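You operate a simulated robot arm through the tools that you are given. There is no shell and no other tool. Be economical: measure what you need, move in short steps, check, and stop when the job is done.

Carry out the task below with a simulated robot arm. There is one attempt and no reset: what you move stays moved.

Task
Start the warm motorcycle engine, set its idle to the data card's figure, then shut it down.
Fine: no choke; ignition and fuel tap end off.

The check looks at the end state, three seconds after you hand in, the way a careful person would. Anything else that was tipped, shoved, dropped, spilled or broken makes it a failure.

Robot
A 6-joint arm with a two-finger gripper on a trunk, on a base that drives. Base frame: it is fixed to the floor where the robot stands at the start and does not move with it; the origin is under the middle of the robot, x ahead of it, y to its left, z up; the surface under the hand at the start is at about z = 0.76. Units: m, degrees, N and s.
It reaches about 1.298 m from its shoulder. Its first joint turns from -149.0 to 149.0 degrees. Places, roughly: engine data card [0.7, 0.7, 0.8]; kick lever [0.6, 0.2, 0.9]; motorcycle choke lever [0.8, 0.3, 1.2]; motorcycle engine [0.9, 0.3, 1]; motorcycle fuel tap [0.8, 0, 0.9]; motorcycle idle knob [0.7, 0.3, 1.1]; motorcycle ignition knob [0.8, 0.1, 0.9]; motorcycle rev counter [0.9, 0.1, 1]; oil drain valve [0.6, 0.4, 0.9]; petrol drain valve [0.6, 0.3, 0.9]. Payload 1.57 kg.
Tool frame: the origin (TCP) lies between the finger pads and is the grasp point; the fingertips stand 0.021 m ahead of it; z points along the fingers, y is the line along which they close. Largest opening 0.07 m; the body of the gripper starts 0.05 m behind the TCP.
Orientation is that of the tool frame in the base frame, as a unit quaternion [w, x, y, z]. With the fingers straight down and closing along the base's y, the tool's x points along the base's -x, its y along +y and its z along -z.

Tools
- The arm moves only by the tool apply_moves. Its argument "targets" is a list of rows, each a list of 7 numbers: the gripper command, from -1 (fully open) to 1 (shut), values between in proportion, then the shift along the base's x, y, z in m, then the turn, a rotation vector about the base's x, y, z in rad. In form: [[hand, tx, ty, tz, rx, ry, rz], ...]. A call has 1 to 8 rows; each row is the pose to reach, as a shift and turn from the pose commanded when the call began. A row lasts 0.2 s, in which the tool goes at most 0.05 m and 8.6 degrees; a call with a longer step from one row to the next is refused whole, and so is a gripper value outside its range. A pose out of reach is approached as far as the arm can. The call stops where the force on the tool passes 90 N (or 10 N more than at its start, if that is more) or the arm is blocked; 0.2 s more then pass. The fingers move at their own pace and stop on an object; they squeeze with about 30 N. The grip force told is the motor's: it shows also when the fingers shut on nothing. Time passes only in rows, and 0.2 s behind the last, so rows that repeat a pose let the fingers close. It gives the time, the measured TCP pose, the force on the tool (base axes), the opening and the grip force at its end, in the units of the frame above (readings bear some noise), with the torque about the TCP (base axes, N m) and any sound that the robot's microphone picked up, and new pictures: "views" is both (left out), scene, wrist or none.
- Cameras (640 x 400 px; columns grow to the right, rows downward): "scene" is now at [0.0218, 0.1849, 1.8535]; the picture's right is [0.06, -1.00, 0.00], its down [-0.71, -0.04, -0.71] and it looks along [0.71, 0.04, -0.71] (base axes); focal length 268 px, centre (320, 200). "wrist" rides on the gripper at [0.079, 0.004, -0.081] in the tool frame; the picture's right is [-0.05, 1.00, 0.00], its down [-0.67, -0.04, -0.74] and it looks along [-0.74, -0.04, 0.67] (tool axes); focal length 256 px, centre (320, 200). There is no depth. A picture from a camera that has moved, and an enlarged one, comes with that camera's place and axes in the base frame and with its lens. The place of the scene camera against the robot may be out by one fixed shift of up to 0.025 m in any direction.
- raise_lower(by): slides the trunk up (or, below 0, down) by that many m; the arm and the scene camera ride with it, the base frame stays. It gives what a move gives, with no picture.
- roll_base(legs): drives the robot by 1 to 6 legs, each [ahead, turn to the left] in m and degrees, along the robot's own axes; the way and the turn of a leg run together, so that a leg with both is an arc; at most 1.5 m and 180 degrees a leg. The arm and the cameras ride along, it lands a little off, and it stops where it bumps. It gives what a move gives, and a new picture of the scene camera.
- turn_head(pan, tilt): turns the head with the scene camera to pan (to the left, within 155 degrees either way) and tilt (down, from -29 to 69), counted from straight ahead of the robot. It gives what a move gives, and a new picture of the scene camera.
- zoom(camera, box): a new picture of the part [left, top, right, bottom] of that camera's present view, enlarged. It takes no simulated time.
- sign_off(): hands the job in; it is judged then, once.

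Work in short steps. Places have to be worked out from the pictures, the camera data and where the tool is seen: move nearer, look again, correct. Check each grasp and each placing, and mend what went wrong. You have 120 turns and 260 pictures in all, those below and enlarged ones among them. Open the gripper and draw the arm clear of the work before you hand the job in, unless the task says otherwise.

The tools are called after "Call:" as name(argument=value, ...) on one line, values as JSON. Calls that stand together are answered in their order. apply_moves: Moves the arm, as the interface text tells. Its arguments: {"type":"object","properties":{"targets":{"type":"array","items":{"type":"array","items":{"type":"number"}}},"views":{"type":"string","enum":["both","scene","wrist","none"]}},"required":["targets"]} The other tools are called the same way: raise_lower (by) slides the trunk up or down; roll_base (legs) drives the base; turn_head (pan, tilt) turns the head that bears the scene camera; zoom (camera, box) takes an enlarged picture of a part of a camera's view; sign_off () hands the job in.

At the start:

```text
t: 0.0
position: [0.7646, -0.0645, 1.1879]
tcp_rot: [0.0, -0.005, 1.0, -0.001]
ft_force: [0.6, 0.7, 0.8]
torque: [0.03, -0.03, -0.01]
gripper_width: 0.07
grasp_force: 0.1
trunk travel left (down, up): [-0.869, 0.101]
robot x, y, heading: [-0.0008, 0.0003, -0.2]
head pan, tilt: [3.6, 44.9]
```

scene: 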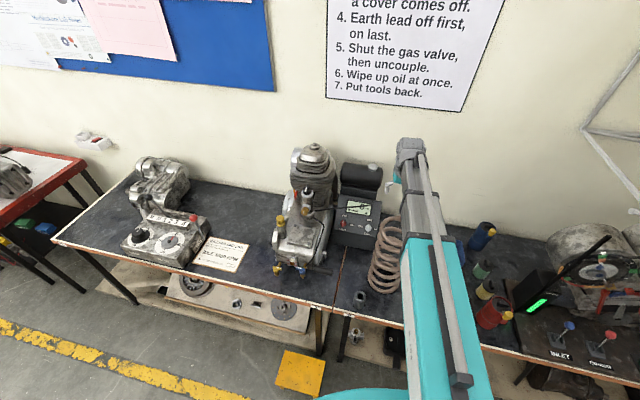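
wrist: 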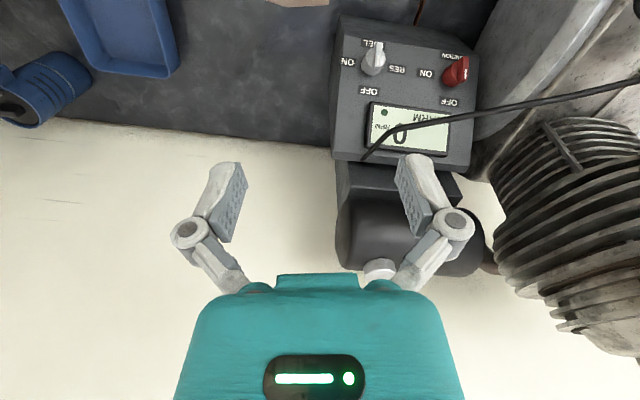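

I start by zooming on the data card, the engine and the control panel to learn the layout.

Call:
zoom(camera="scene", box=[170, 220, 270, 282])

Call:
zoom(camera="scene", box=[250, 130, 400, 290])

Call:
zoom(camera="wrist", box=[320, 10, 500, 170])

```text
6.40 times, centred on (220, 251) of scene
camera zoom: at [0.0218, 0.1849, 1.8535], right [0.06, -1.0, 0.0], down [-0.71, -0.04, -0.71], along [0.71, 0.04, -0.71], focal length 1712 px, centre (960, -126)
```

zoom: 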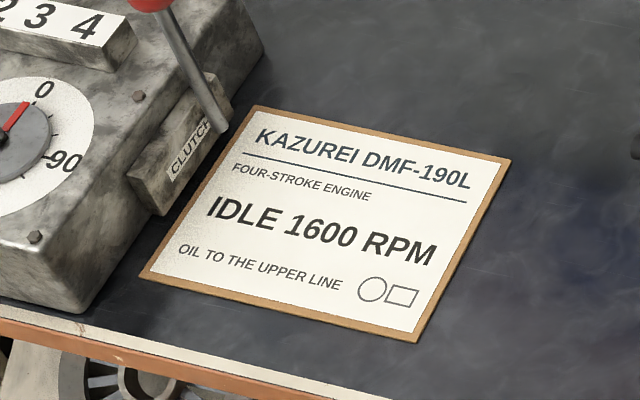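

```text
2.50 times, centred on (325, 210) of scene
camera zoom: at [0.0218, 0.1849, 1.8535], right [0.06, -1.0, 0.0], down [-0.71, -0.04, -0.71], along [0.71, 0.04, -0.71], focal length 669 px, centre (308, 175)
```

zoom: 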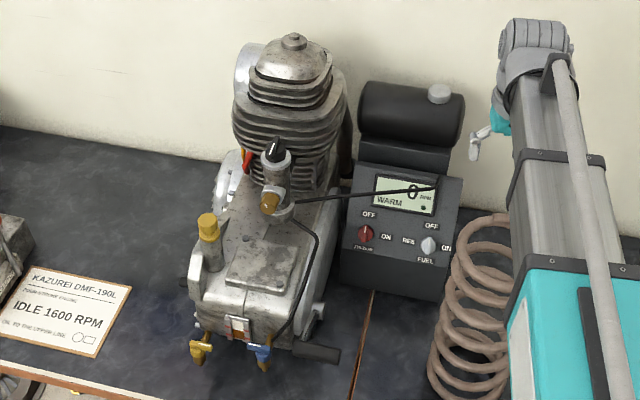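

```text
2.50 times, centred on (410, 90) of wrist
camera zoom: at [0.6854, -0.0602, 1.2688], right [0.05, 1.0, 0.0], down [0.67, -0.03, 0.74], along [0.74, -0.03, -0.67], focal length 640 px, centre (95, 475)
```

zoom: 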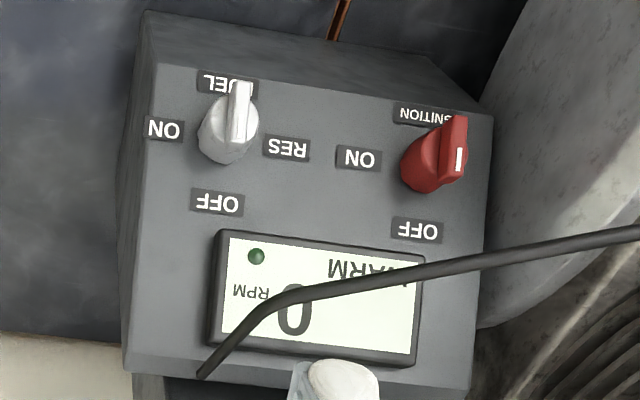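

The card says 1600 RPM, and both panel knobs now point to OFF. I back the arm off and move left and up to look at the engine's left-side controls.

Call:
apply_moves(targets=[[-1, -0.04, 0.0, 0.03, 0, 0, 0], [-1, -0.08, 0.0, 0.06, 0, 0, 0], [-1, -0.12, 0.0, 0.09, 0, 0, 0], [-1, -0.16, 0.03, 0.11, 0, 0, 0], [-1, -0.2, 0.06, 0.11, 0, 0, 0], [-1, -0.24, 0.09, 0.11, 0, 0, 0], [-1, -0.27, 0.12, 0.11, 0, 0, 0], [-1, -0.29, 0.16, 0.11, 0, 0, 0]], views="wrist")

Call:
apply_moves(targets=[[-1, 0, 0.04, 0, 0, 0, 0], [-1, 0, 0.08, 0, 0, 0, 0], [-1, 0, 0.12, 0, 0, 0, 0], [-1, 0, 0.16, 0, 0, 0, 0], [-1, 0, 0.18, 0, 0, 0, 0]], views="both")

```text
refused: row 4 steps farther than a row can; nothing moved
```

```text
t: 1.2
position: [0.7645, 0.1162, 1.1871]
tcp_rot: [-0.001, -0.004, 1.0, 0.001]
ft_force: [0.1, -0.5, -0.1]
torque: [0.02, 0.03, 0.01]
gripper_width: 0.0701
grasp_force: 0.0
trunk travel left (down, up): [-0.869, 0.101]
robot x, y, heading: [-0.0039, -0.0005, -0.0]
head pan, tilt: [3.6, 44.9]
camera scene: at [0.0219, 0.1851, 1.8535], right [0.06, -1.0, 0.0], down [-0.71, -0.04, -0.71], along [0.71, 0.04, -0.71], focal length 268 px, centre (320, 200)
camera wrist: at [0.6861, 0.1199, 1.2688], right [0.05, 1.0, 0.0], down [0.67, -0.03, 0.74], along [0.74, -0.03, -0.67], focal length 256 px, centre (320, 200)
```

scene: 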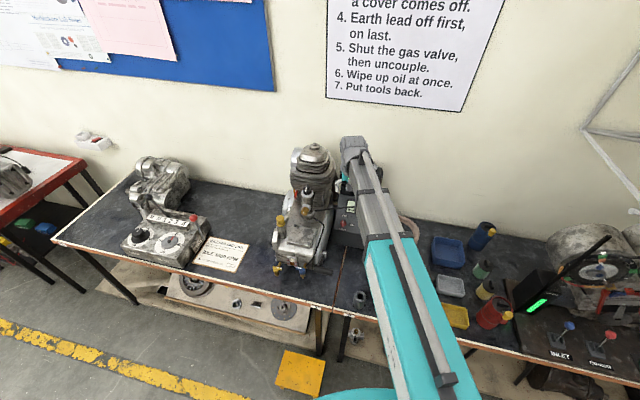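
wrist: 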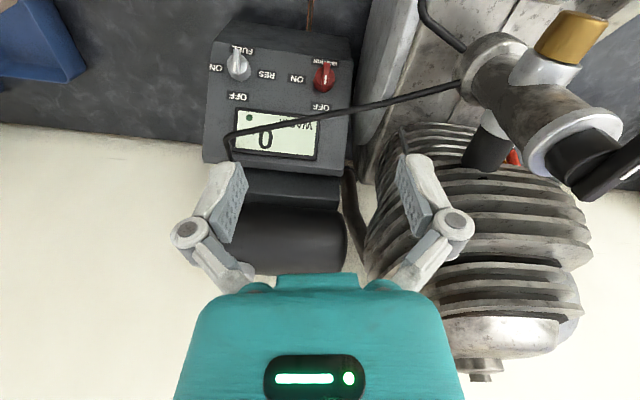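

The second call ran from the original pose, but nothing was touched. Now I draw back and up to get an overview from farther out.

Call:
apply_moves(targets=[[-1, -0.03, 0, 0.035, 0, 0, 0], [-1, -0.06, 0, 0.07, 0, 0, 0], [-1, -0.1, 0, 0.09, 0, 0, 0], [-1, -0.14, 0, 0.11, 0, 0, 0], [-1, -0.18, 0.01, 0.12, 0, 0, 0], [-1, -0.22, 0.03, 0.12, 0, 0, 0], [-1, -0.26, 0.05, 0.12, 0, 0, 0], [-1, -0.29, 0.08, 0.12, 0, 0, 0]], views="both")

```text
t: 3.0
position: [0.4936, 0.2029, 1.1885]
tcp_rot: [0.0, -0.004, 1.0, -0.001]
ft_force: [-0.1, -0.1, 0.3]
torque: [0.0, -0.01, 0.01]
gripper_width: 0.0698
grasp_force: 0.0
out of reach, approached as far as the arm can: row 1, 2, 3, 4, 5, 6, 7, 8
trunk travel left (down, up): [-0.869, 0.101]
robot x, y, heading: [0.0039, 0.0011, -0.4]
head pan, tilt: [3.6, 44.9]
camera scene: at [0.0208, 0.1866, 1.8533], right [0.06, -1.0, 0.0], down [-0.7, -0.04, -0.71], along [0.71, 0.04, -0.71], focal length 268 px, centre (320, 200)
camera wrist: at [0.4152, 0.2067, 1.269], right [0.05, 1.0, 0.0], down [0.67, -0.03, 0.74], along [0.74, -0.04, -0.67], focal length 256 px, centre (320, 200)
```

scene: 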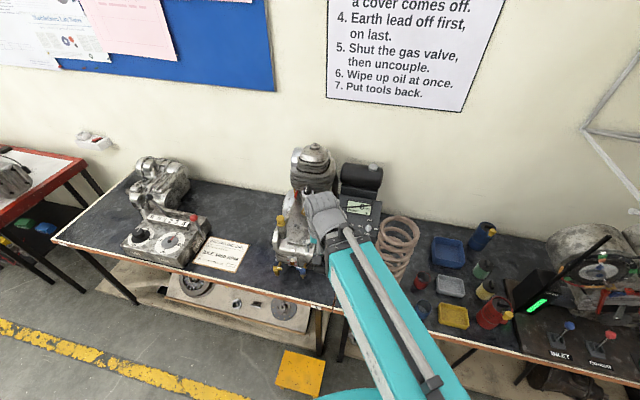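
wrist: 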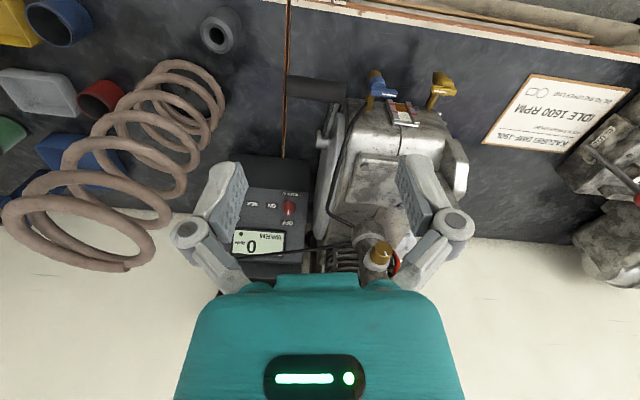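

The arm can't go higher in this pose, but the wrist view is good. I zoom on the engine and the controls.

Call:
zoom(camera="wrist", box=[280, 60, 480, 285])

Call:
zoom(camera="scene", box=[265, 135, 345, 285])

```text
1.78 times, centred on (380, 172) of wrist
camera zoom: at [0.4152, 0.2067, 1.269], right [0.05, 1.0, 0.0], down [0.67, -0.03, 0.74], along [0.74, -0.04, -0.67], focal length 455 px, centre (213, 249)
```

zoom: 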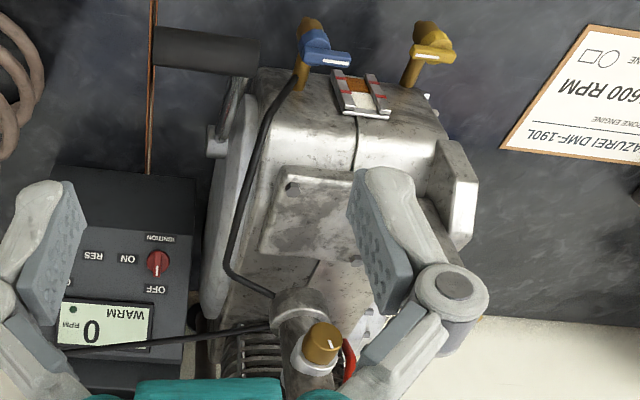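

```text
2.67 times, centred on (305, 210) of scene
camera zoom: at [0.0208, 0.1866, 1.8533], right [0.06, -1.0, 0.0], down [-0.7, -0.04, -0.71], along [0.71, 0.04, -0.71], focal length 714 px, centre (360, 173)
```

zoom: 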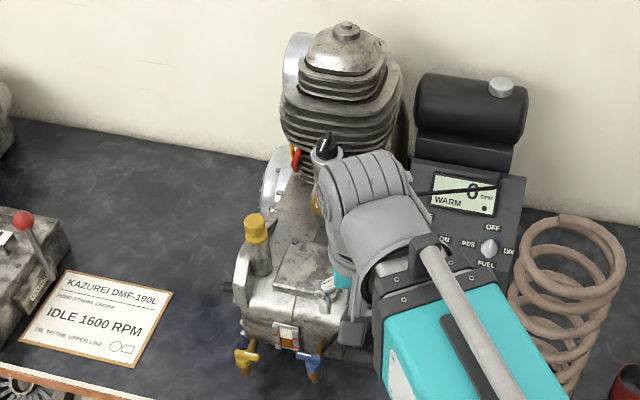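

Panel geometry works out as a plane tilted about 45° and yawed about 11°, with the fuel knob near (0.818, 0.005, 0.90) and the ignition near (0.841, 0.12, 0.90). I first make a small test move to see where the commanded pose is after the clamped move.

Call:
apply_moves(targets=[[-1, 0.03, -0.03, -0.02, 0, 0, 0]], views="none")

```text
t: 3.4
position: [0.5254, 0.1717, 1.1872]
tcp_rot: [0.0, -0.003, 1.0, 0.0]
ft_force: [0.5, 1.0, 0.6]
torque: [0.01, 0.0, -0.02]
gripper_width: 0.0703
grasp_force: 0.0
out of reach, approached as far as the arm can: row 1
trunk travel left (down, up): [-0.869, 0.101]
robot x, y, heading: [0.0002, 0.0025, -0.2]
head pan, tilt: [3.6, 44.9]
```

The command seems to sit above what's reachable (about z = 1.288). I go down so that it matches the measured pose.

Call:
apply_moves(targets=[[-1, 0.02, -0.0, -0.045, 0, 0, 0], [-1, 0.04, -0.01, -0.085, 0, 0, 0], [-1, 0.06, -0.02, -0.12, 0, 0, 0]], views="none")

```text
t: 4.2
position: [0.5821, 0.1536, 1.187]
tcp_rot: [0.001, -0.004, 1.0, 0.0]
ft_force: [0.6, 0.8, 0.3]
torque: [-0.02, -0.03, 0.01]
gripper_width: 0.0698
grasp_force: 0.0
out of reach, approached as far as the arm can: row 1, 2, 3
trunk travel left (down, up): [-0.869, 0.101]
robot x, y, heading: [0.0003, 0.0003, 0.2]
head pan, tilt: [3.6, 44.9]
```

Still clamped, so I probe further down.

Call:
apply_moves(targets=[[-1, 0, 0, -0.03, 0, 0, 0], [-1, 0, 0, -0.06, 0, 0, 0]], views="none")

```text
t: 4.8
position: [0.581, 0.1546, 1.1881]
tcp_rot: [0.0, -0.003, 1.0, 0.0]
ft_force: [0.2, 0.5, 0.7]
torque: [-0.05, -0.01, 0.03]
gripper_width: 0.0699
grasp_force: 0.0
out of reach, approached as far as the arm can: row 1, 2
trunk travel left (down, up): [-0.869, 0.101]
robot x, y, heading: [0.0013, -0.001, -0.0]
head pan, tilt: [3.6, 44.9]
```

Neither up nor down works in this straight-down posture, so a joint limit may be active. I try tilting the hand forward.

Call:
apply_moves(targets=[[-1, 0, 0, 0, 0, -0.1, 0], [-1, 0, 0, 0, 0, -0.22, 0], [-1, 0.0, 0, 0, 0, -0.35, 0]], views="none")

```text
t: 5.6
position: [0.5818, 0.1555, 1.1994]
tcp_rot: [0.174, -0.004, 0.985, -0.001]
ft_force: [0.6, -0.1, 0.0]
torque: [-0.02, 0.01, -0.03]
gripper_width: 0.0701
grasp_force: 0.0
out of reach, approached as far as the arm can: row 2, 3
trunk travel left (down, up): [-0.869, 0.101]
robot x, y, heading: [-0.0015, -0.0007, -0.1]
head pan, tilt: [3.6, 44.9]
```

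Tilt works. I test going down in this tilted pose.

Call:
apply_moves(targets=[[-1, 0, 0, -0.03, 0, 0, 0], [-1, 0, 0, -0.06, 0, -0.1, 0], [-1, 0.0, 0, -0.09, 0, -0.2, 0]], views="scene")

```text
t: 6.4
position: [0.6066, 0.1634, 1.2141]
tcp_rot: [0.271, -0.004, 0.963, -0.001]
ft_force: [0.2, 0.9, -0.3]
torque: [-0.04, -0.03, -0.02]
gripper_width: 0.07
grasp_force: 0.0
out of reach, approached as far as the arm can: row 1, 2, 3
trunk travel left (down, up): [-0.869, 0.101]
robot x, y, heading: [0.0003, -0.0033, -0.1]
head pan, tilt: [3.6, 44.9]
camera scene: at [0.0215, 0.1849, 1.8535], right [0.06, -1.0, 0.0], down [-0.7, -0.04, -0.71], along [0.71, 0.04, -0.71], focal length 268 px, centre (320, 200)
```

scene: 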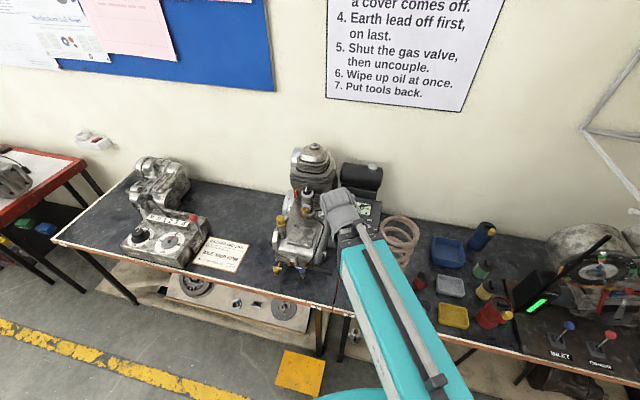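

The arm seems unable to reach lower with the trunk this high, so the trunk must come down. First I move right, clear of the engine.

Call:
apply_moves(targets=[[-1, 0.01, -0.045, 0, 0, 0, 0], [-1, 0.02, -0.09, 0, 0, 0, 0], [-1, 0.03, -0.135, 0, 0, 0, 0]], views="none")

Call:
raise_lower(by=-0.15)

Call:
apply_moves(targets=[[-1, 0, 0, 0, 0, 0, 0]], views="both")

```text
t: 7.2
position: [0.6359, 0.027, 1.2152]
tcp_rot: [0.271, -0.003, 0.962, -0.001]
ft_force: [0.5, -0.4, -0.6]
torque: [0.0, -0.03, 0.0]
gripper_width: 0.07
grasp_force: 0.0
out of reach, approached as far as the arm can: row 1, 2
trunk travel left (down, up): [-0.869, 0.101]
robot x, y, heading: [-0.0001, -0.0016, -0.2]
head pan, tilt: [3.6, 44.9]
```

```text
t: 8.3
position: [0.6364, 0.0234, 1.128]
tcp_rot: [0.286, -0.01, 0.958, -0.01]
ft_force: [-8.7, -7.3, 36.7]
torque: [-1.48, 0.19, -0.27]
gripper_width: 0.0708
grasp_force: 0.1
trunk travel left (down, up): [-0.777, 0.193]
robot x, y, heading: [0.0007, 0.0004, -0.1]
head pan, tilt: [3.6, 44.9]
stopped: the force on the tool passed its limit at 141 N (the readings are from after the stop); the commanded pose is now the measured one
```

```text
t: 8.7
position: [0.6371, 0.0237, 1.1283]
tcp_rot: [0.286, -0.008, 0.958, -0.007]
ft_force: [-9.2, -9.2, 41.0]
torque: [-1.66, 0.14, -0.31]
gripper_width: 0.0705
grasp_force: 0.1
trunk travel left (down, up): [-0.777, 0.193]
robot x, y, heading: [-0.0001, 0.0006, -0.0]
head pan, tilt: [3.6, 44.9]
camera scene: at [0.0159, 0.1836, 1.762], right [0.06, -1.0, 0.0], down [-0.7, -0.04, -0.71], along [0.71, 0.04, -0.7], focal length 268 px, centre (320, 200)
camera wrist: at [0.5265, 0.0283, 1.1527], right [0.03, 1.0, 0.01], down [0.15, -0.01, 0.99], along [0.99, -0.03, -0.15], focal length 256 px, centre (320, 200)
```

scene: 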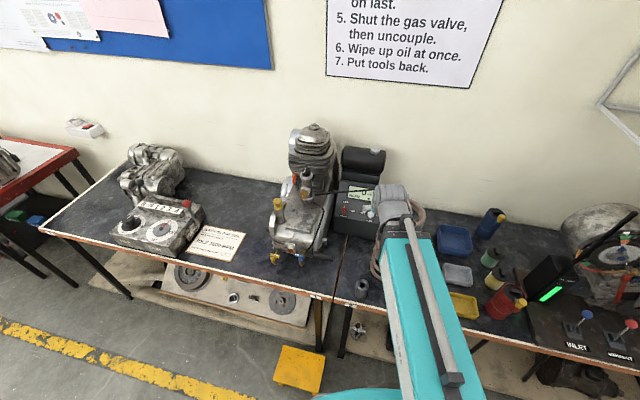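
wrist: 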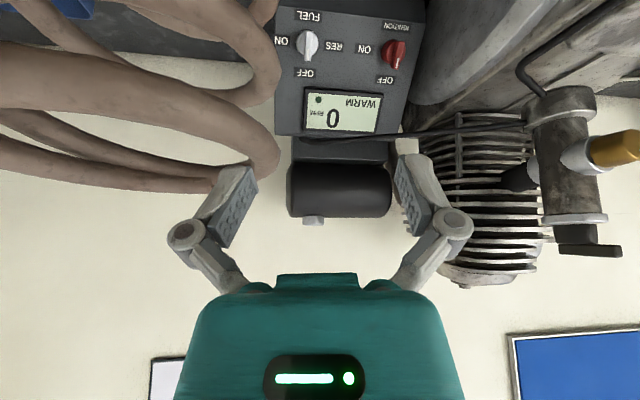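

The left finger pressed on the top of the coil spring standing in front of the panel. I raise the trunk straight back up to release it.

Call:
raise_lower(by=0.09)

Call:
apply_moves(targets=[[-1, 0, 0, 0, 0, 0, 0]], views="both")

```text
t: 9.9
position: [0.64, 0.025, 1.216]
tcp_rot: [0.283, -0.008, 0.959, -0.007]
ft_force: [0.3, -1.3, -0.2]
torque: [0.03, -0.01, 0.03]
gripper_width: 0.0699
grasp_force: 0.1
trunk travel left (down, up): [-0.867, 0.103]
robot x, y, heading: [0.002, 0.0024, -0.4]
head pan, tilt: [3.6, 44.9]
```

```text
t: 10.3
position: [0.6399, 0.0251, 1.2153]
tcp_rot: [0.283, -0.009, 0.959, -0.007]
ft_force: [-0.4, 0.6, -0.7]
torque: [-0.01, 0.01, -0.05]
gripper_width: 0.0701
grasp_force: 0.0
trunk travel left (down, up): [-0.867, 0.103]
robot x, y, heading: [0.0025, 0.0023, -0.1]
head pan, tilt: [3.6, 44.9]
camera scene: at [0.0219, 0.1849, 1.8515], right [0.06, -1.0, 0.0], down [-0.7, -0.04, -0.71], along [0.71, 0.04, -0.71], focal length 268 px, centre (320, 200)
camera wrist: at [0.5304, 0.0295, 1.2405], right [0.03, 1.0, 0.01], down [0.15, -0.01, 0.99], along [0.99, -0.03, -0.15], focal length 256 px, centre (320, 200)
```

scene: 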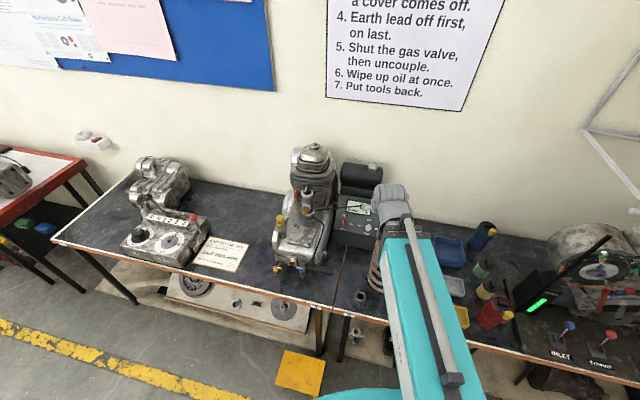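
wrist: 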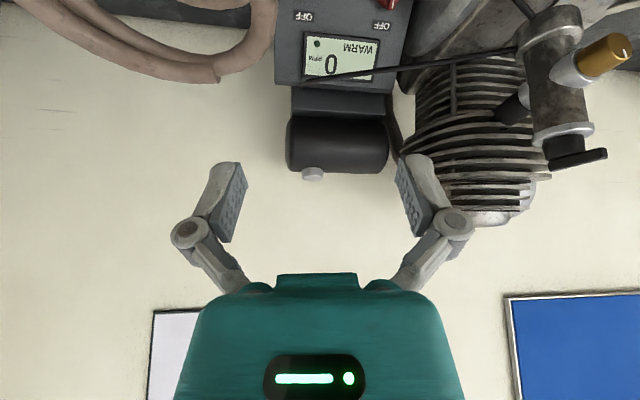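

Force is released and the spring looks unmoved. I move the hand left, at this height, to get a clear scene view of the spring and find its footprint.

Call:
apply_moves(targets=[[-1, -0.02, 0.04, 0, 0, 0, 0], [-1, -0.04, 0.08, 0, 0, 0, 0], [-1, -0.06, 0.12, 0, 0, 0, 0], [-1, -0.08, 0.16, 0, 0, 0, 0], [-1, -0.1, 0.2, 0, 0, 0, 0], [-1, -0.12, 0.24, 0, 0, 0, 0], [-1, -0.13, 0.28, 0, 0, 0, 0]], views="both")

Call:
zoom(camera="scene", box=[320, 180, 480, 340])

```text
t: 11.9
position: [0.5193, 0.3161, 1.2155]
tcp_rot: [0.284, -0.007, 0.959, -0.009]
ft_force: [-0.1, -0.3, 0.4]
torque: [-0.03, 0.0, 0.04]
gripper_width: 0.0698
grasp_force: 0.0
out of reach, approached as far as the arm can: row 1, 2, 3, 4, 5, 6, 7
trunk travel left (down, up): [-0.867, 0.103]
robot x, y, heading: [0.0017, 0.0031, -0.0]
head pan, tilt: [3.6, 44.9]
camera scene: at [0.0213, 0.1854, 1.8515], right [0.06, -1.0, 0.0], down [-0.7, -0.04, -0.71], along [0.71, 0.04, -0.71], focal length 268 px, centre (320, 200)
camera wrist: at [0.4101, 0.3217, 1.2406], right [0.03, 1.0, 0.01], down [0.15, -0.01, 0.99], along [0.99, -0.03, -0.16], focal length 256 px, centre (320, 200)
```

scene: 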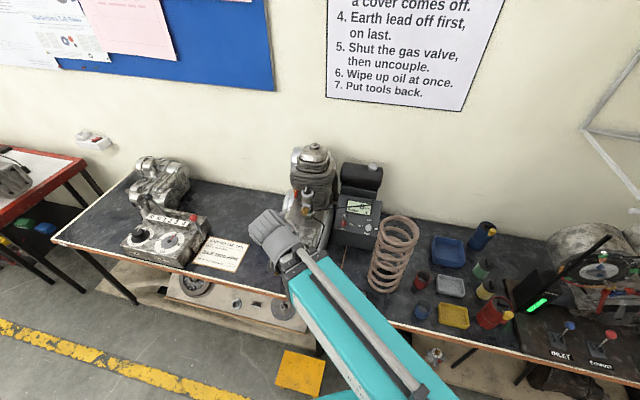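
wrist: 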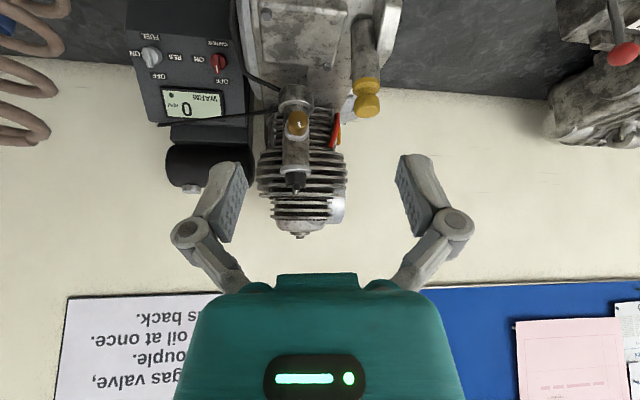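

```text
2.50 times, centred on (400, 260) of scene
camera zoom: at [0.0213, 0.1854, 1.8515], right [0.06, -1.0, 0.0], down [-0.7, -0.04, -0.71], along [0.71, 0.04, -0.71], focal length 669 px, centre (120, 50)
```

zoom: 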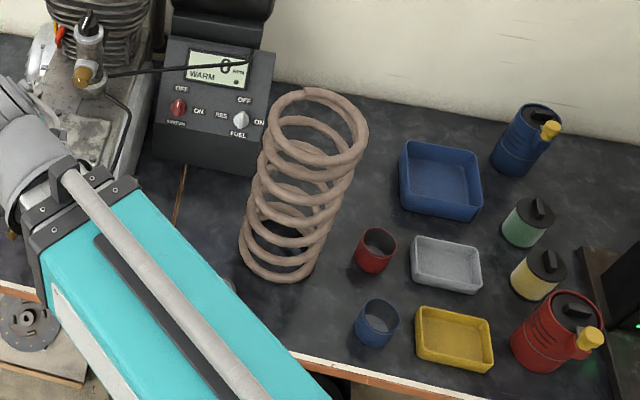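

The spring stands at about (0.635, −0.064), radius about 0.07 and top about z = 1.1, right in front of the fuel knob. I'll approach the panel from the left, so I drive the base about 0.35 m left and face it slightly right.

Call:
roll_base(legs=[[0, 90], [0.36, 0], [0, -108]])

```text
t: 16.6
position: [-0.142, 0.5943, 1.2159]
tcp_rot: [0.233, -0.572, 0.77, 0.16]
ft_force: [-0.4, 0.0, 0.2]
torque: [0.02, 0.0, -0.01]
gripper_width: 0.0701
grasp_force: 0.0
trunk travel left (down, up): [-0.867, 0.103]
robot x, y, heading: [0.005, 0.0017, 70.5]
head pan, tilt: [3.6, 44.9]
stopped in leg 1: the robot was blocked; the commanded pose is now the measured one
camera scene: at [-0.162, 0.1028, 1.8514], right [0.96, -0.27, 0.0], down [-0.19, -0.68, -0.71], along [0.19, 0.68, -0.71], focal length 268 px, centre (320, 200)
```

scene: 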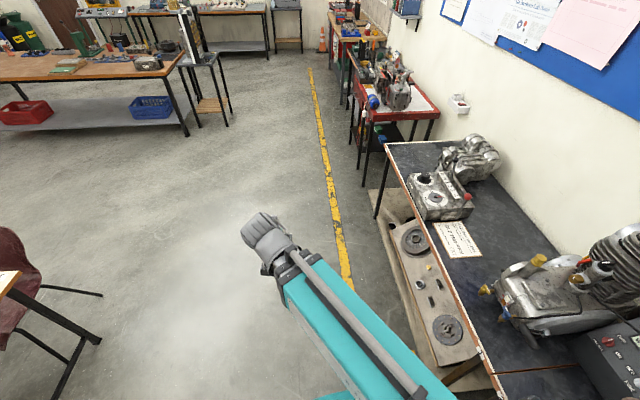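

Blocked at heading 70°, which is close enough. I drive ahead from here, then turn back right.

Call:
roll_base(legs=[[0.36, 0]])

```text
t: 19.1
position: [-0.0241, 0.9127, 1.2165]
tcp_rot: [0.234, -0.57, 0.771, 0.159]
ft_force: [-0.5, -0.7, -0.3]
torque: [0.02, -0.01, 0.0]
gripper_width: 0.07
grasp_force: 0.1
trunk travel left (down, up): [-0.867, 0.103]
robot x, y, heading: [0.1184, 0.3215, 70.4]
head pan, tilt: [3.6, 44.9]
stopped in leg 1: the robot was blocked; the commanded pose is now the measured one
camera scene: at [-0.049, 0.4223, 1.8515], right [0.96, -0.28, 0.0], down [-0.2, -0.68, -0.71], along [0.2, 0.68, -0.71], focal length 268 px, centre (320, 200)
```

scene: 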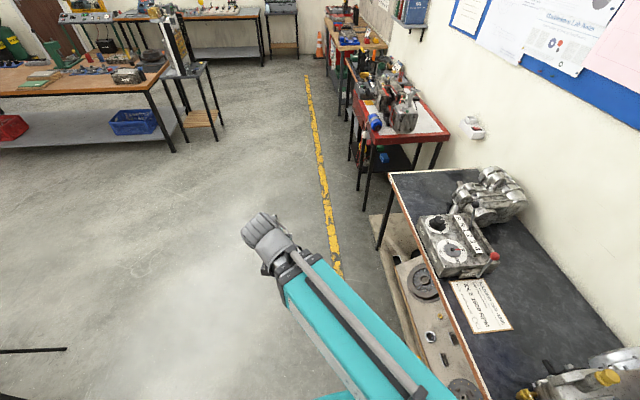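

I reverse in an arc while turning right, to end up around x ≈ 0.02, y ≈ 0.28, facing −20°.

Call:
roll_base(legs=[[-0.12, -90]])

```text
t: 25.2
position: [0.6162, 0.4163, 1.2165]
tcp_rot: [0.278, 0.146, 0.948, -0.054]
ft_force: [-0.2, 0.5, 1.1]
torque: [0.04, -0.01, -0.02]
gripper_width: 0.0699
grasp_force: 0.2
trunk travel left (down, up): [-0.867, 0.103]
robot x, y, heading: [0.0235, 0.2802, -19.8]
head pan, tilt: [3.6, 44.9]
camera scene: at [0.1008, 0.4431, 1.8516], right [-0.28, -0.96, 0.0], down [-0.68, 0.2, -0.71], along [0.68, -0.2, -0.71], focal length 268 px, centre (320, 200)
```

scene: 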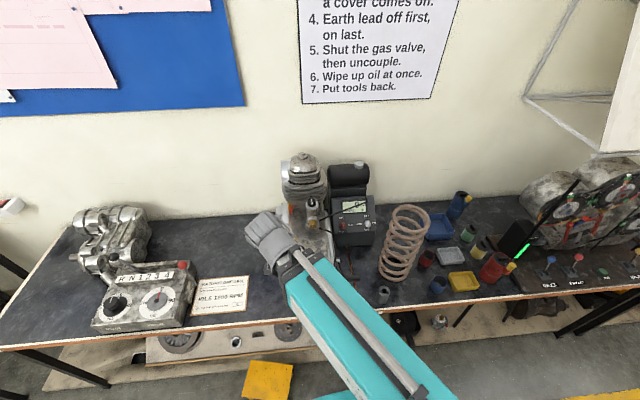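

Now at (0.02, 0.28) facing −20°, with the panel straight ahead and the spring to the right of the line. I retract and move to the corridor at the current height, checking for contact.

Call:
apply_moves(targets=[[-1, -0.03, -0.035, 0, 0, 0, 0], [-1, -0.05, -0.08, 0, 0, 0, 0], [-1, -0.06, -0.125, 0, 0, 0, 0], [-1, -0.06, -0.17, 0, 0, 0, 0], [-1, -0.05, -0.215, 0, 0, 0, 0], [-1, -0.03, -0.255, 0, -0.024, -0.066, 0], [-1, 0.005, -0.29, 0, -0.048, -0.13, 0], [-1, 0.035, -0.325, 0, -0.072, -0.197, 0]], views="both")

```text
t: 27.0
position: [0.662, 0.0843, 1.2407]
tcp_rot: [0.374, 0.14, 0.914, -0.074]
ft_force: [0.5, 0.1, 0.4]
torque: [0.02, 0.0, -0.04]
gripper_width: 0.07
grasp_force: 0.1
out of reach, approached as far as the arm can: row 1, 2, 3, 4, 5, 6, 7, 8
trunk travel left (down, up): [-0.867, 0.103]
robot x, y, heading: [0.0237, 0.281, -19.5]
head pan, tilt: [3.6, 44.9]
camera scene: at [0.1015, 0.4428, 1.8516], right [-0.28, -0.96, 0.0], down [-0.68, 0.2, -0.71], along [0.68, -0.2, -0.71], focal length 268 px, centre (320, 200)
camera wrist: at [0.5565, 0.1244, 1.2413], right [0.35, 0.94, 0.01], down [-0.05, 0.01, 1.0], along [0.94, -0.35, 0.05], focal length 256 px, centre (320, 200)
```

scene: 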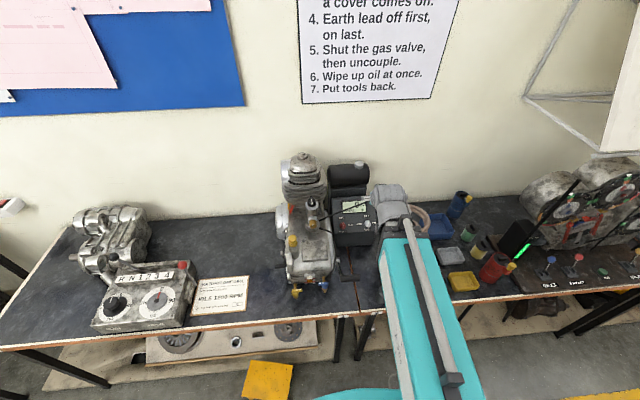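
wrist: 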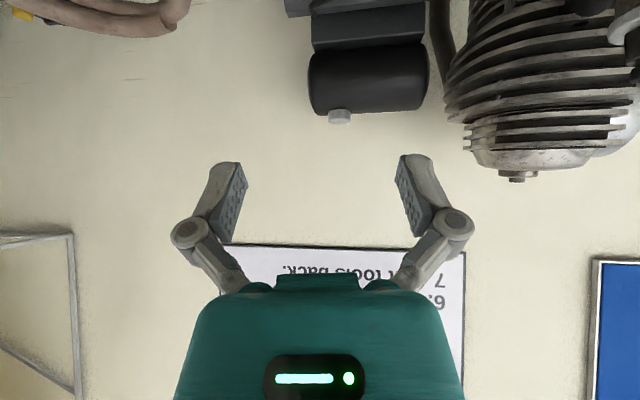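

Corridor position reached with tilt about 45°. I lower the trunk in steps while checking forces.

Call:
raise_lower(by=-0.14)

Call:
apply_moves(targets=[[-1, 0, 0, 0, 0, 0, 0]], views="both")

```text
t: 28.7
position: [0.6622, 0.0842, 1.0986]
tcp_rot: [0.373, 0.14, 0.914, -0.073]
ft_force: [-0.7, 0.9, -0.2]
torque: [0.01, -0.01, -0.01]
gripper_width: 0.07
grasp_force: 0.1
trunk travel left (down, up): [-0.727, 0.243]
robot x, y, heading: [0.0233, 0.2815, -19.5]
head pan, tilt: [3.6, 44.9]
```

```text
t: 29.1
position: [0.6639, 0.0853, 1.0992]
tcp_rot: [0.372, 0.14, 0.915, -0.074]
ft_force: [-0.5, 0.1, 0.5]
torque: [0.0, -0.01, 0.04]
gripper_width: 0.0699
grasp_force: 0.1
trunk travel left (down, up): [-0.727, 0.243]
robot x, y, heading: [0.0261, 0.2817, -19.6]
head pan, tilt: [3.6, 44.9]
camera scene: at [0.1017, 0.4433, 1.7115], right [-0.28, -0.96, 0.0], down [-0.68, 0.2, -0.71], along [0.68, -0.2, -0.71], focal length 268 px, centre (320, 200)
camera wrist: at [0.5567, 0.1253, 1.1014], right [0.35, 0.94, 0.01], down [-0.05, 0.01, 1.0], along [0.94, -0.35, 0.05], focal length 256 px, centre (320, 200)
```

scene: 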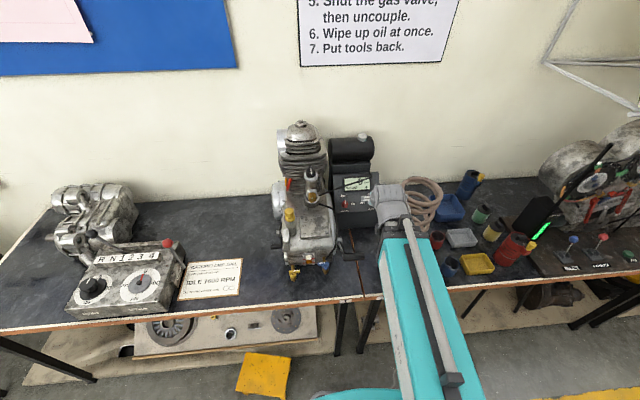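
wrist: 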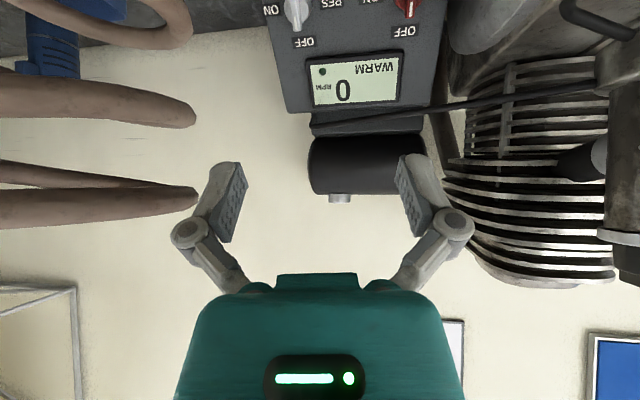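

Clear of the spring by about 4 cm. I lower further so the TCP comes to about z = 0.97.

Call:
raise_lower(by=-0.13)

Call:
apply_moves(targets=[[-0.4, 0.03, -0.015, 0, 0, 0, 0], [-0.4, 0.05, -0.03, 0, 0, 0, 0]], views="both")

```text
t: 30.7
position: [0.6635, 0.0852, 0.9698]
tcp_rot: [0.373, 0.139, 0.914, -0.073]
ft_force: [0.7, 0.9, -0.1]
torque: [0.03, 0.02, 0.0]
gripper_width: 0.0701
grasp_force: 0.2
trunk travel left (down, up): [-0.597, 0.373]
robot x, y, heading: [0.024, 0.2788, -19.7]
head pan, tilt: [3.6, 44.9]
```

```text
t: 31.3
position: [0.7143, 0.0568, 0.9687]
tcp_rot: [0.373, 0.14, 0.914, -0.073]
ft_force: [-0.4, 0.6, 0.3]
torque: [-0.02, -0.01, 0.0]
gripper_width: 0.0489
grasp_force: 0.0
trunk travel left (down, up): [-0.597, 0.373]
robot x, y, heading: [0.0228, 0.2837, -19.8]
head pan, tilt: [3.6, 44.9]
camera scene: at [0.1019, 0.4432, 1.5815], right [-0.28, -0.96, 0.0], down [-0.68, 0.2, -0.71], along [0.68, -0.2, -0.71], focal length 268 px, centre (320, 200)
camera wrist: at [0.6078, 0.0964, 0.9712], right [0.35, 0.94, 0.01], down [-0.05, 0.01, 1.0], along [0.94, -0.35, 0.05], focal length 256 px, centre (320, 200)
```

scene: 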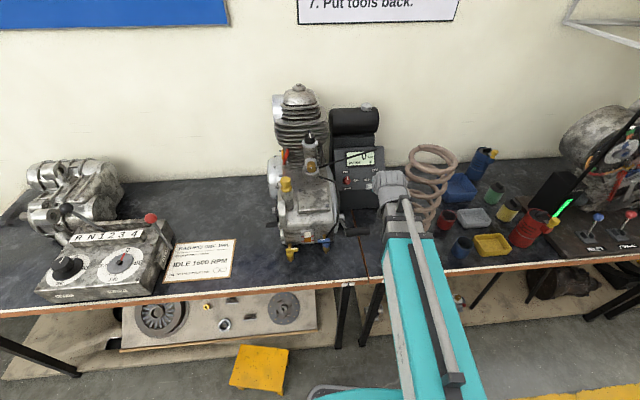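
wrist: 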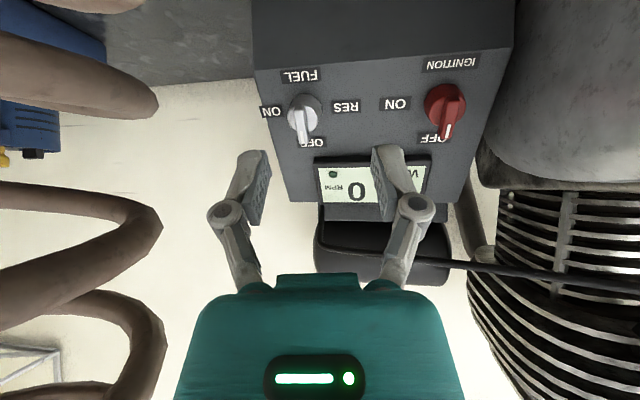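

The view confirms the fuel handle near (0.818, 0.004, 0.911) and the ignition near (0.841, 0.117, 0.908). I yaw the hand about 8° more, so the wrist clears the spring, and move to a hover 3–4 cm off the fuel handle.

Call:
apply_moves(targets=[[-0.4, 0.02, 0.0, -0.005, 0, 0, -0.074], [-0.4, 0.04, -0.01, -0.01, 0, 0, -0.148], [-0.4, 0.074, -0.038, -0.025, 0, 0, -0.148]], views="wrist")

Call:
zoom(camera="scene", box=[310, 120, 470, 250])

```text
t: 32.1
position: [0.7881, 0.0171, 0.9691]
tcp_rot: [0.366, 0.207, 0.902, -0.101]
ft_force: [0.8, 0.2, 0.5]
torque: [-0.03, 0.01, 0.0]
gripper_width: 0.0487
grasp_force: 0.1
out of reach, approached as far as the arm can: row 1, 2, 3
trunk travel left (down, up): [-0.597, 0.373]
robot x, y, heading: [0.0216, 0.2779, -19.6]
head pan, tilt: [3.6, 44.9]
camera wrist: at [0.6884, 0.0726, 0.9713], right [0.48, 0.88, 0.01], down [-0.05, 0.02, 1.0], along [0.88, -0.48, 0.05], focal length 256 px, centre (320, 200)
```

wrist: 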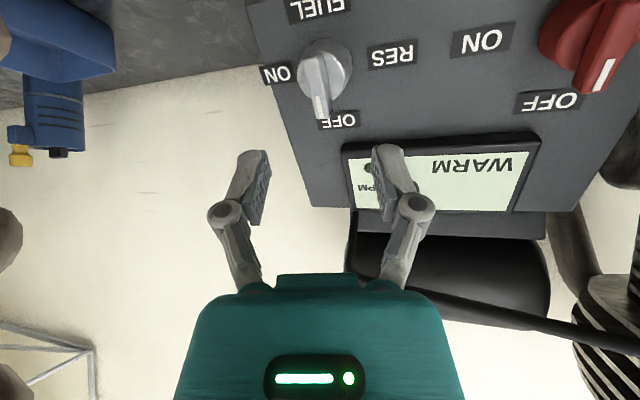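

```text
3.08 times, centred on (390, 185) of scene
camera zoom: at [0.1018, 0.4435, 1.5815], right [-0.28, -0.96, 0.0], down [-0.68, 0.2, -0.71], along [0.68, -0.2, -0.71], focal length 823 px, centre (105, 246)
```

zoom: 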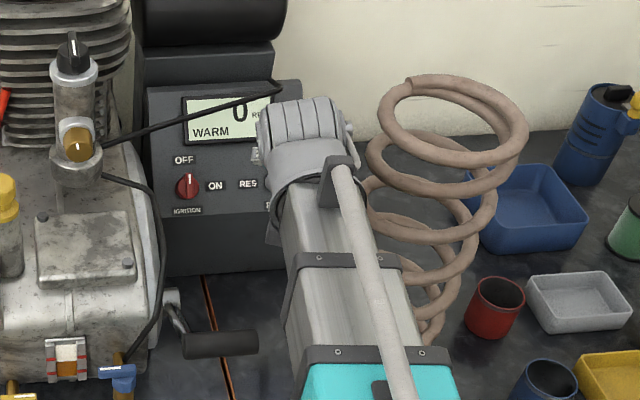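

The arm is evidently a horizontal telescopic beam: height comes only from the trunk, plus hand pitch. So I back off 3 cm, bring the commanded z back in line, lower the trunk 5.4 cm, then plan to slide the open fingers in horizontally around the handle.

Call:
apply_moves(targets=[[-0.4, -0.03, 0.016, 0.025, 0, 0, 0]], views="none")

Call:
raise_lower(by=-0.052)

Call:
apply_moves(targets=[[-0.4, 0, 0, 0, 0, 0, 0]], views="both")

```text
t: 32.5
position: [0.7562, 0.0329, 0.9697]
tcp_rot: [0.367, 0.207, 0.901, -0.101]
ft_force: [-0.3, -0.5, 0.0]
torque: [-0.02, -0.03, 0.01]
gripper_width: 0.0491
grasp_force: 0.0
out of reach, approached as far as the arm can: row 1
trunk travel left (down, up): [-0.597, 0.373]
robot x, y, heading: [0.0231, 0.2812, -19.9]
head pan, tilt: [3.6, 44.9]
```

```text
t: 33.4
position: [0.7565, 0.0343, 0.9176]
tcp_rot: [0.367, 0.207, 0.901, -0.1]
ft_force: [0.1, 0.5, 0.1]
torque: [0.0, 0.0, 0.0]
gripper_width: 0.0489
grasp_force: 0.0
trunk travel left (down, up): [-0.545, 0.425]
robot x, y, heading: [0.0237, 0.2815, -19.4]
head pan, tilt: [3.6, 44.9]
```

```text
t: 33.8
position: [0.758, 0.0331, 0.917]
tcp_rot: [0.367, 0.207, 0.901, -0.1]
ft_force: [-0.3, 0.6, 0.4]
torque: [0.0, 0.0, 0.01]
gripper_width: 0.049
grasp_force: 0.1
trunk travel left (down, up): [-0.545, 0.425]
robot x, y, heading: [0.0268, 0.2849, -19.8]
head pan, tilt: [3.6, 44.9]
camera scene: at [0.1017, 0.4432, 1.5295], right [-0.28, -0.96, 0.0], down [-0.68, 0.2, -0.71], along [0.68, -0.2, -0.71], focal length 268 px, centre (320, 200)
camera wrist: at [0.6578, 0.0892, 0.9193], right [0.48, 0.88, 0.01], down [-0.05, 0.02, 1.0], along [0.88, -0.48, 0.05], focal length 256 px, centre (320, 200)
```

scene: 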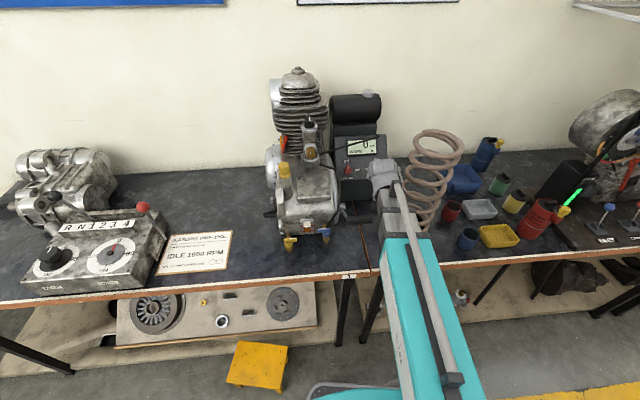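
wrist: 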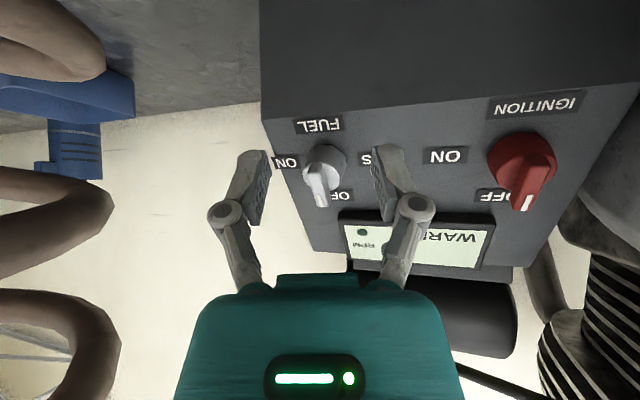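

Fingers are centred on the fuel handle. I slide in horizontally until the pads flank the handle.

Call:
apply_moves(targets=[[-0.4, 0.02, -0.011, 0, 0, 0, 0], [-0.4, 0.035, -0.019, 0, 0, 0, 0], [-0.4, 0.05, -0.027, 0, 0, 0, 0]], views="wrist")

```text
t: 34.6
position: [0.8083, 0.0057, 0.9177]
tcp_rot: [0.367, 0.208, 0.901, -0.102]
ft_force: [0.2, 0.0, 0.1]
torque: [-0.02, -0.01, 0.03]
gripper_width: 0.049
grasp_force: 0.1
trunk travel left (down, up): [-0.545, 0.425]
robot x, y, heading: [0.0206, 0.2804, -19.4]
head pan, tilt: [3.6, 44.9]
camera wrist: at [0.7088, 0.0617, 0.9193], right [0.48, 0.88, 0.01], down [-0.05, 0.02, 1.0], along [0.88, -0.48, 0.05], focal length 256 px, centre (320, 200)
```

wrist: 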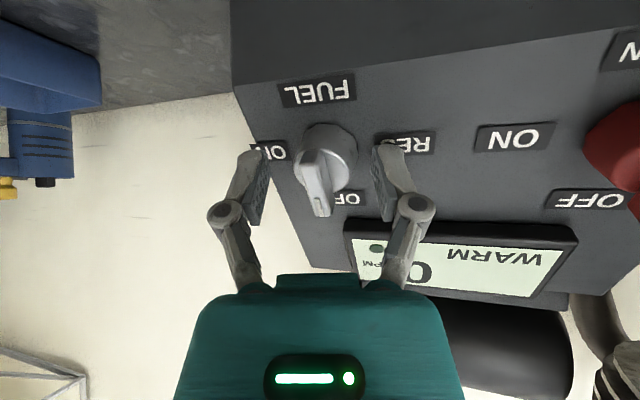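

The handle sits between the pads. I close to grip it.

Call:
apply_moves(targets=[[0.3, 0, 0, 0, 0, 0, 0], [0.6, 0, 0, 0, 0, 0, 0], [1, 0, 0, 0, 0, 0, 0], [1, 0, 0, 0, 0, 0, 0]], views="wrist")

```text
t: 35.6
position: [0.8079, 0.0097, 0.9181]
tcp_rot: [0.367, 0.207, 0.901, -0.1]
ft_force: [6.4, 21.1, 4.6]
torque: [0.59, -0.36, 0.71]
gripper_width: 0.0296
grasp_force: 32.0
trunk travel left (down, up): [-0.545, 0.425]
robot x, y, heading: [0.0258, 0.2827, -19.9]
head pan, tilt: [3.6, 44.9]
camera wrist: at [0.709, 0.0642, 0.9196], right [0.48, 0.88, 0.01], down [-0.05, 0.02, 1.0], along [0.88, -0.48, 0.05], focal length 256 px, centre (320, 200)
```

wrist: 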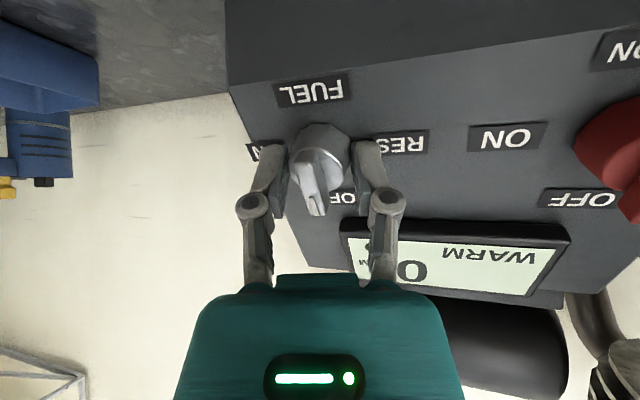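

The pads hold the round skirt of the knob (0.030 m). I re-centre slightly and try turning 60° clockwise about the finger axis toward ON.

Call:
apply_moves(targets=[[1, 0.001, 0.004, 0, 0, 0, 0], [1, 0.001, 0.004, 0, 0.087, -0.047, -0.1], [1, 0.001, 0.004, 0, 0.173, -0.094, -0.2], [1, 0.001, 0.004, 0, 0.26, -0.14, -0.3], [1, 0.001, 0.004, 0, 0.346, -0.187, -0.4], [1, 0.001, 0.004, 0, 0.433, -0.234, -0.5]], views="wrist")

```text
t: 37.0
position: [0.8064, 0.0111, 0.9181]
tcp_rot: [0.379, 0.506, 0.774, 0.031]
ft_force: [-3.0, -3.1, 6.9]
torque: [0.55, 0.21, 0.55]
gripper_width: 0.029
grasp_force: 32.3
trunk travel left (down, up): [-0.545, 0.425]
robot x, y, heading: [0.0211, 0.2813, -20.0]
head pan, tilt: [3.6, 44.9]
camera wrist: at [0.7443, 0.1047, 0.9335], right [0.77, 0.44, 0.46], down [-0.35, -0.3, 0.88], along [0.53, -0.84, -0.08], focal length 256 px, centre (320, 200)
```

wrist: 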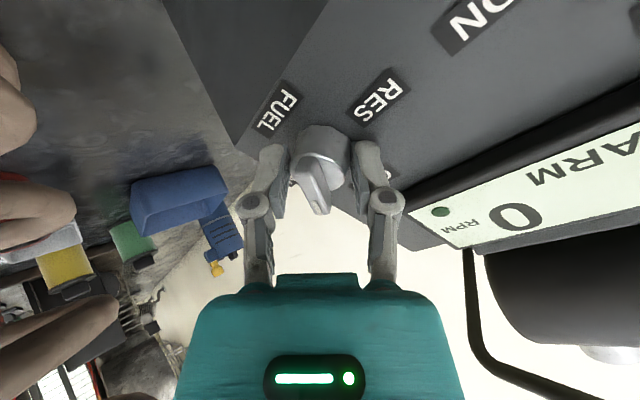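

The knob turns with the hand (about 40° so far). I continue another 52°.

Call:
apply_moves(targets=[[1, 0, 0, 0, 0.08, -0.043, -0.093], [1, 0, 0, 0, 0.16, -0.087, -0.185], [1, 0, 0, 0, 0.241, -0.13, -0.278], [1, 0, 0, 0, 0.321, -0.174, -0.37], [1, 0, 0, 0, 0.402, -0.217, -0.463], [1, 0, 0, 0, 0.482, -0.26, -0.556], [1, 0, 0, 0, 0.562, -0.304, -0.65]], views="both")

```text
t: 38.6
position: [0.8085, 0.0105, 0.9189]
tcp_rot: [0.329, 0.794, 0.472, 0.194]
ft_force: [11.9, -0.6, 18.5]
torque: [-0.2, -0.31, 0.52]
gripper_width: 0.0276
grasp_force: 32.1
trunk travel left (down, up): [-0.545, 0.425]
robot x, y, heading: [0.0227, 0.2758, -19.5]
head pan, tilt: [3.6, 44.9]
camera scene: at [0.101, 0.4438, 1.5296], right [-0.28, -0.96, 0.0], down [-0.68, 0.2, -0.71], along [0.68, -0.2, -0.71], focal length 268 px, centre (320, 200)
camera wrist: at [0.7992, 0.1073, 0.9787], right [0.6, -0.38, 0.7], down [-0.8, -0.32, 0.5], along [0.03, -0.87, -0.5], focal length 256 px, centre (320, 200)
```

scene: 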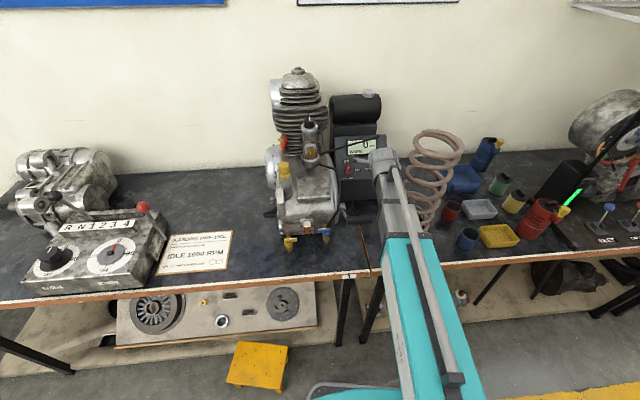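
wrist: 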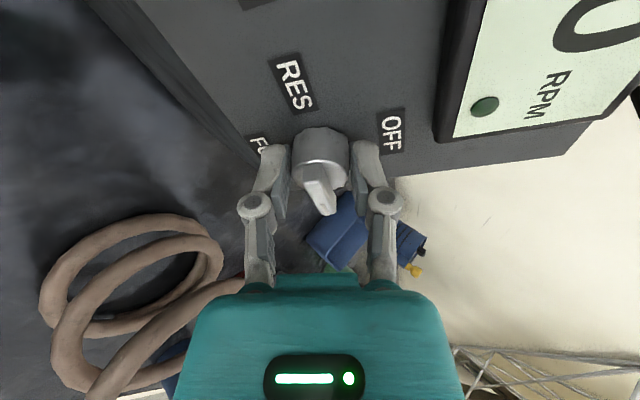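

The handle now points to ON, opposite RES. I open wide, roll the hand back around the knob without touching it, and then retreat horizontally.

Call:
apply_moves(targets=[[-1, 0, 0, 0, 0, 0, 0], [-1, 0, 0, 0, 0, 0, 0], [-1, 0, 0, 0, 0, 0, 0]], views="none")

Call:
apply_moves(targets=[[-1, 0, 0, 0, -0.08, 0.043, 0.093], [-1, 0, 0, 0, -0.16, 0.087, 0.185], [-1, 0, 0, 0, -0.241, 0.13, 0.278], [-1, 0, 0, 0, -0.321, 0.174, 0.37], [-1, 0, 0, 0, -0.402, 0.217, 0.463], [-1, 0, 0, 0, -0.482, 0.26, 0.556], [-1, 0, 0, 0, -0.562, 0.304, 0.65], [-1, 0, 0, 0, -0.64, 0.346, 0.74]], views="wrist")

```text
t: 39.4
position: [0.8083, 0.0107, 0.918]
tcp_rot: [0.327, 0.795, 0.473, 0.193]
ft_force: [0.0, 0.3, 0.4]
torque: [0.03, -0.01, 0.01]
gripper_width: 0.0699
grasp_force: 0.0
trunk travel left (down, up): [-0.545, 0.425]
robot x, y, heading: [0.022, 0.2795, -19.7]
head pan, tilt: [3.6, 44.9]
```

```text
t: 41.2
position: [0.8074, 0.0119, 0.918]
tcp_rot: [0.38, 0.453, 0.806, 0.005]
ft_force: [0.4, 0.0, 0.1]
torque: [-0.01, -0.01, 0.05]
gripper_width: 0.0701
grasp_force: 0.1
trunk travel left (down, up): [-0.545, 0.425]
robot x, y, heading: [0.0252, 0.2788, -19.8]
head pan, tilt: [3.6, 44.9]
camera wrist: at [0.7371, 0.0996, 0.9285], right [0.74, 0.55, 0.39], down [-0.29, -0.26, 0.92], along [0.61, -0.79, -0.04], focal length 256 px, centre (320, 200)
```

wrist: 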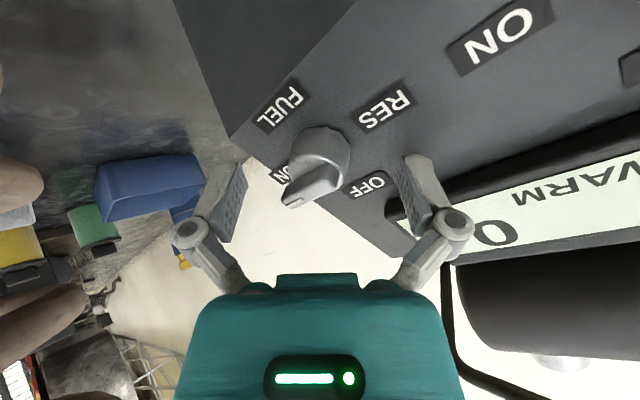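

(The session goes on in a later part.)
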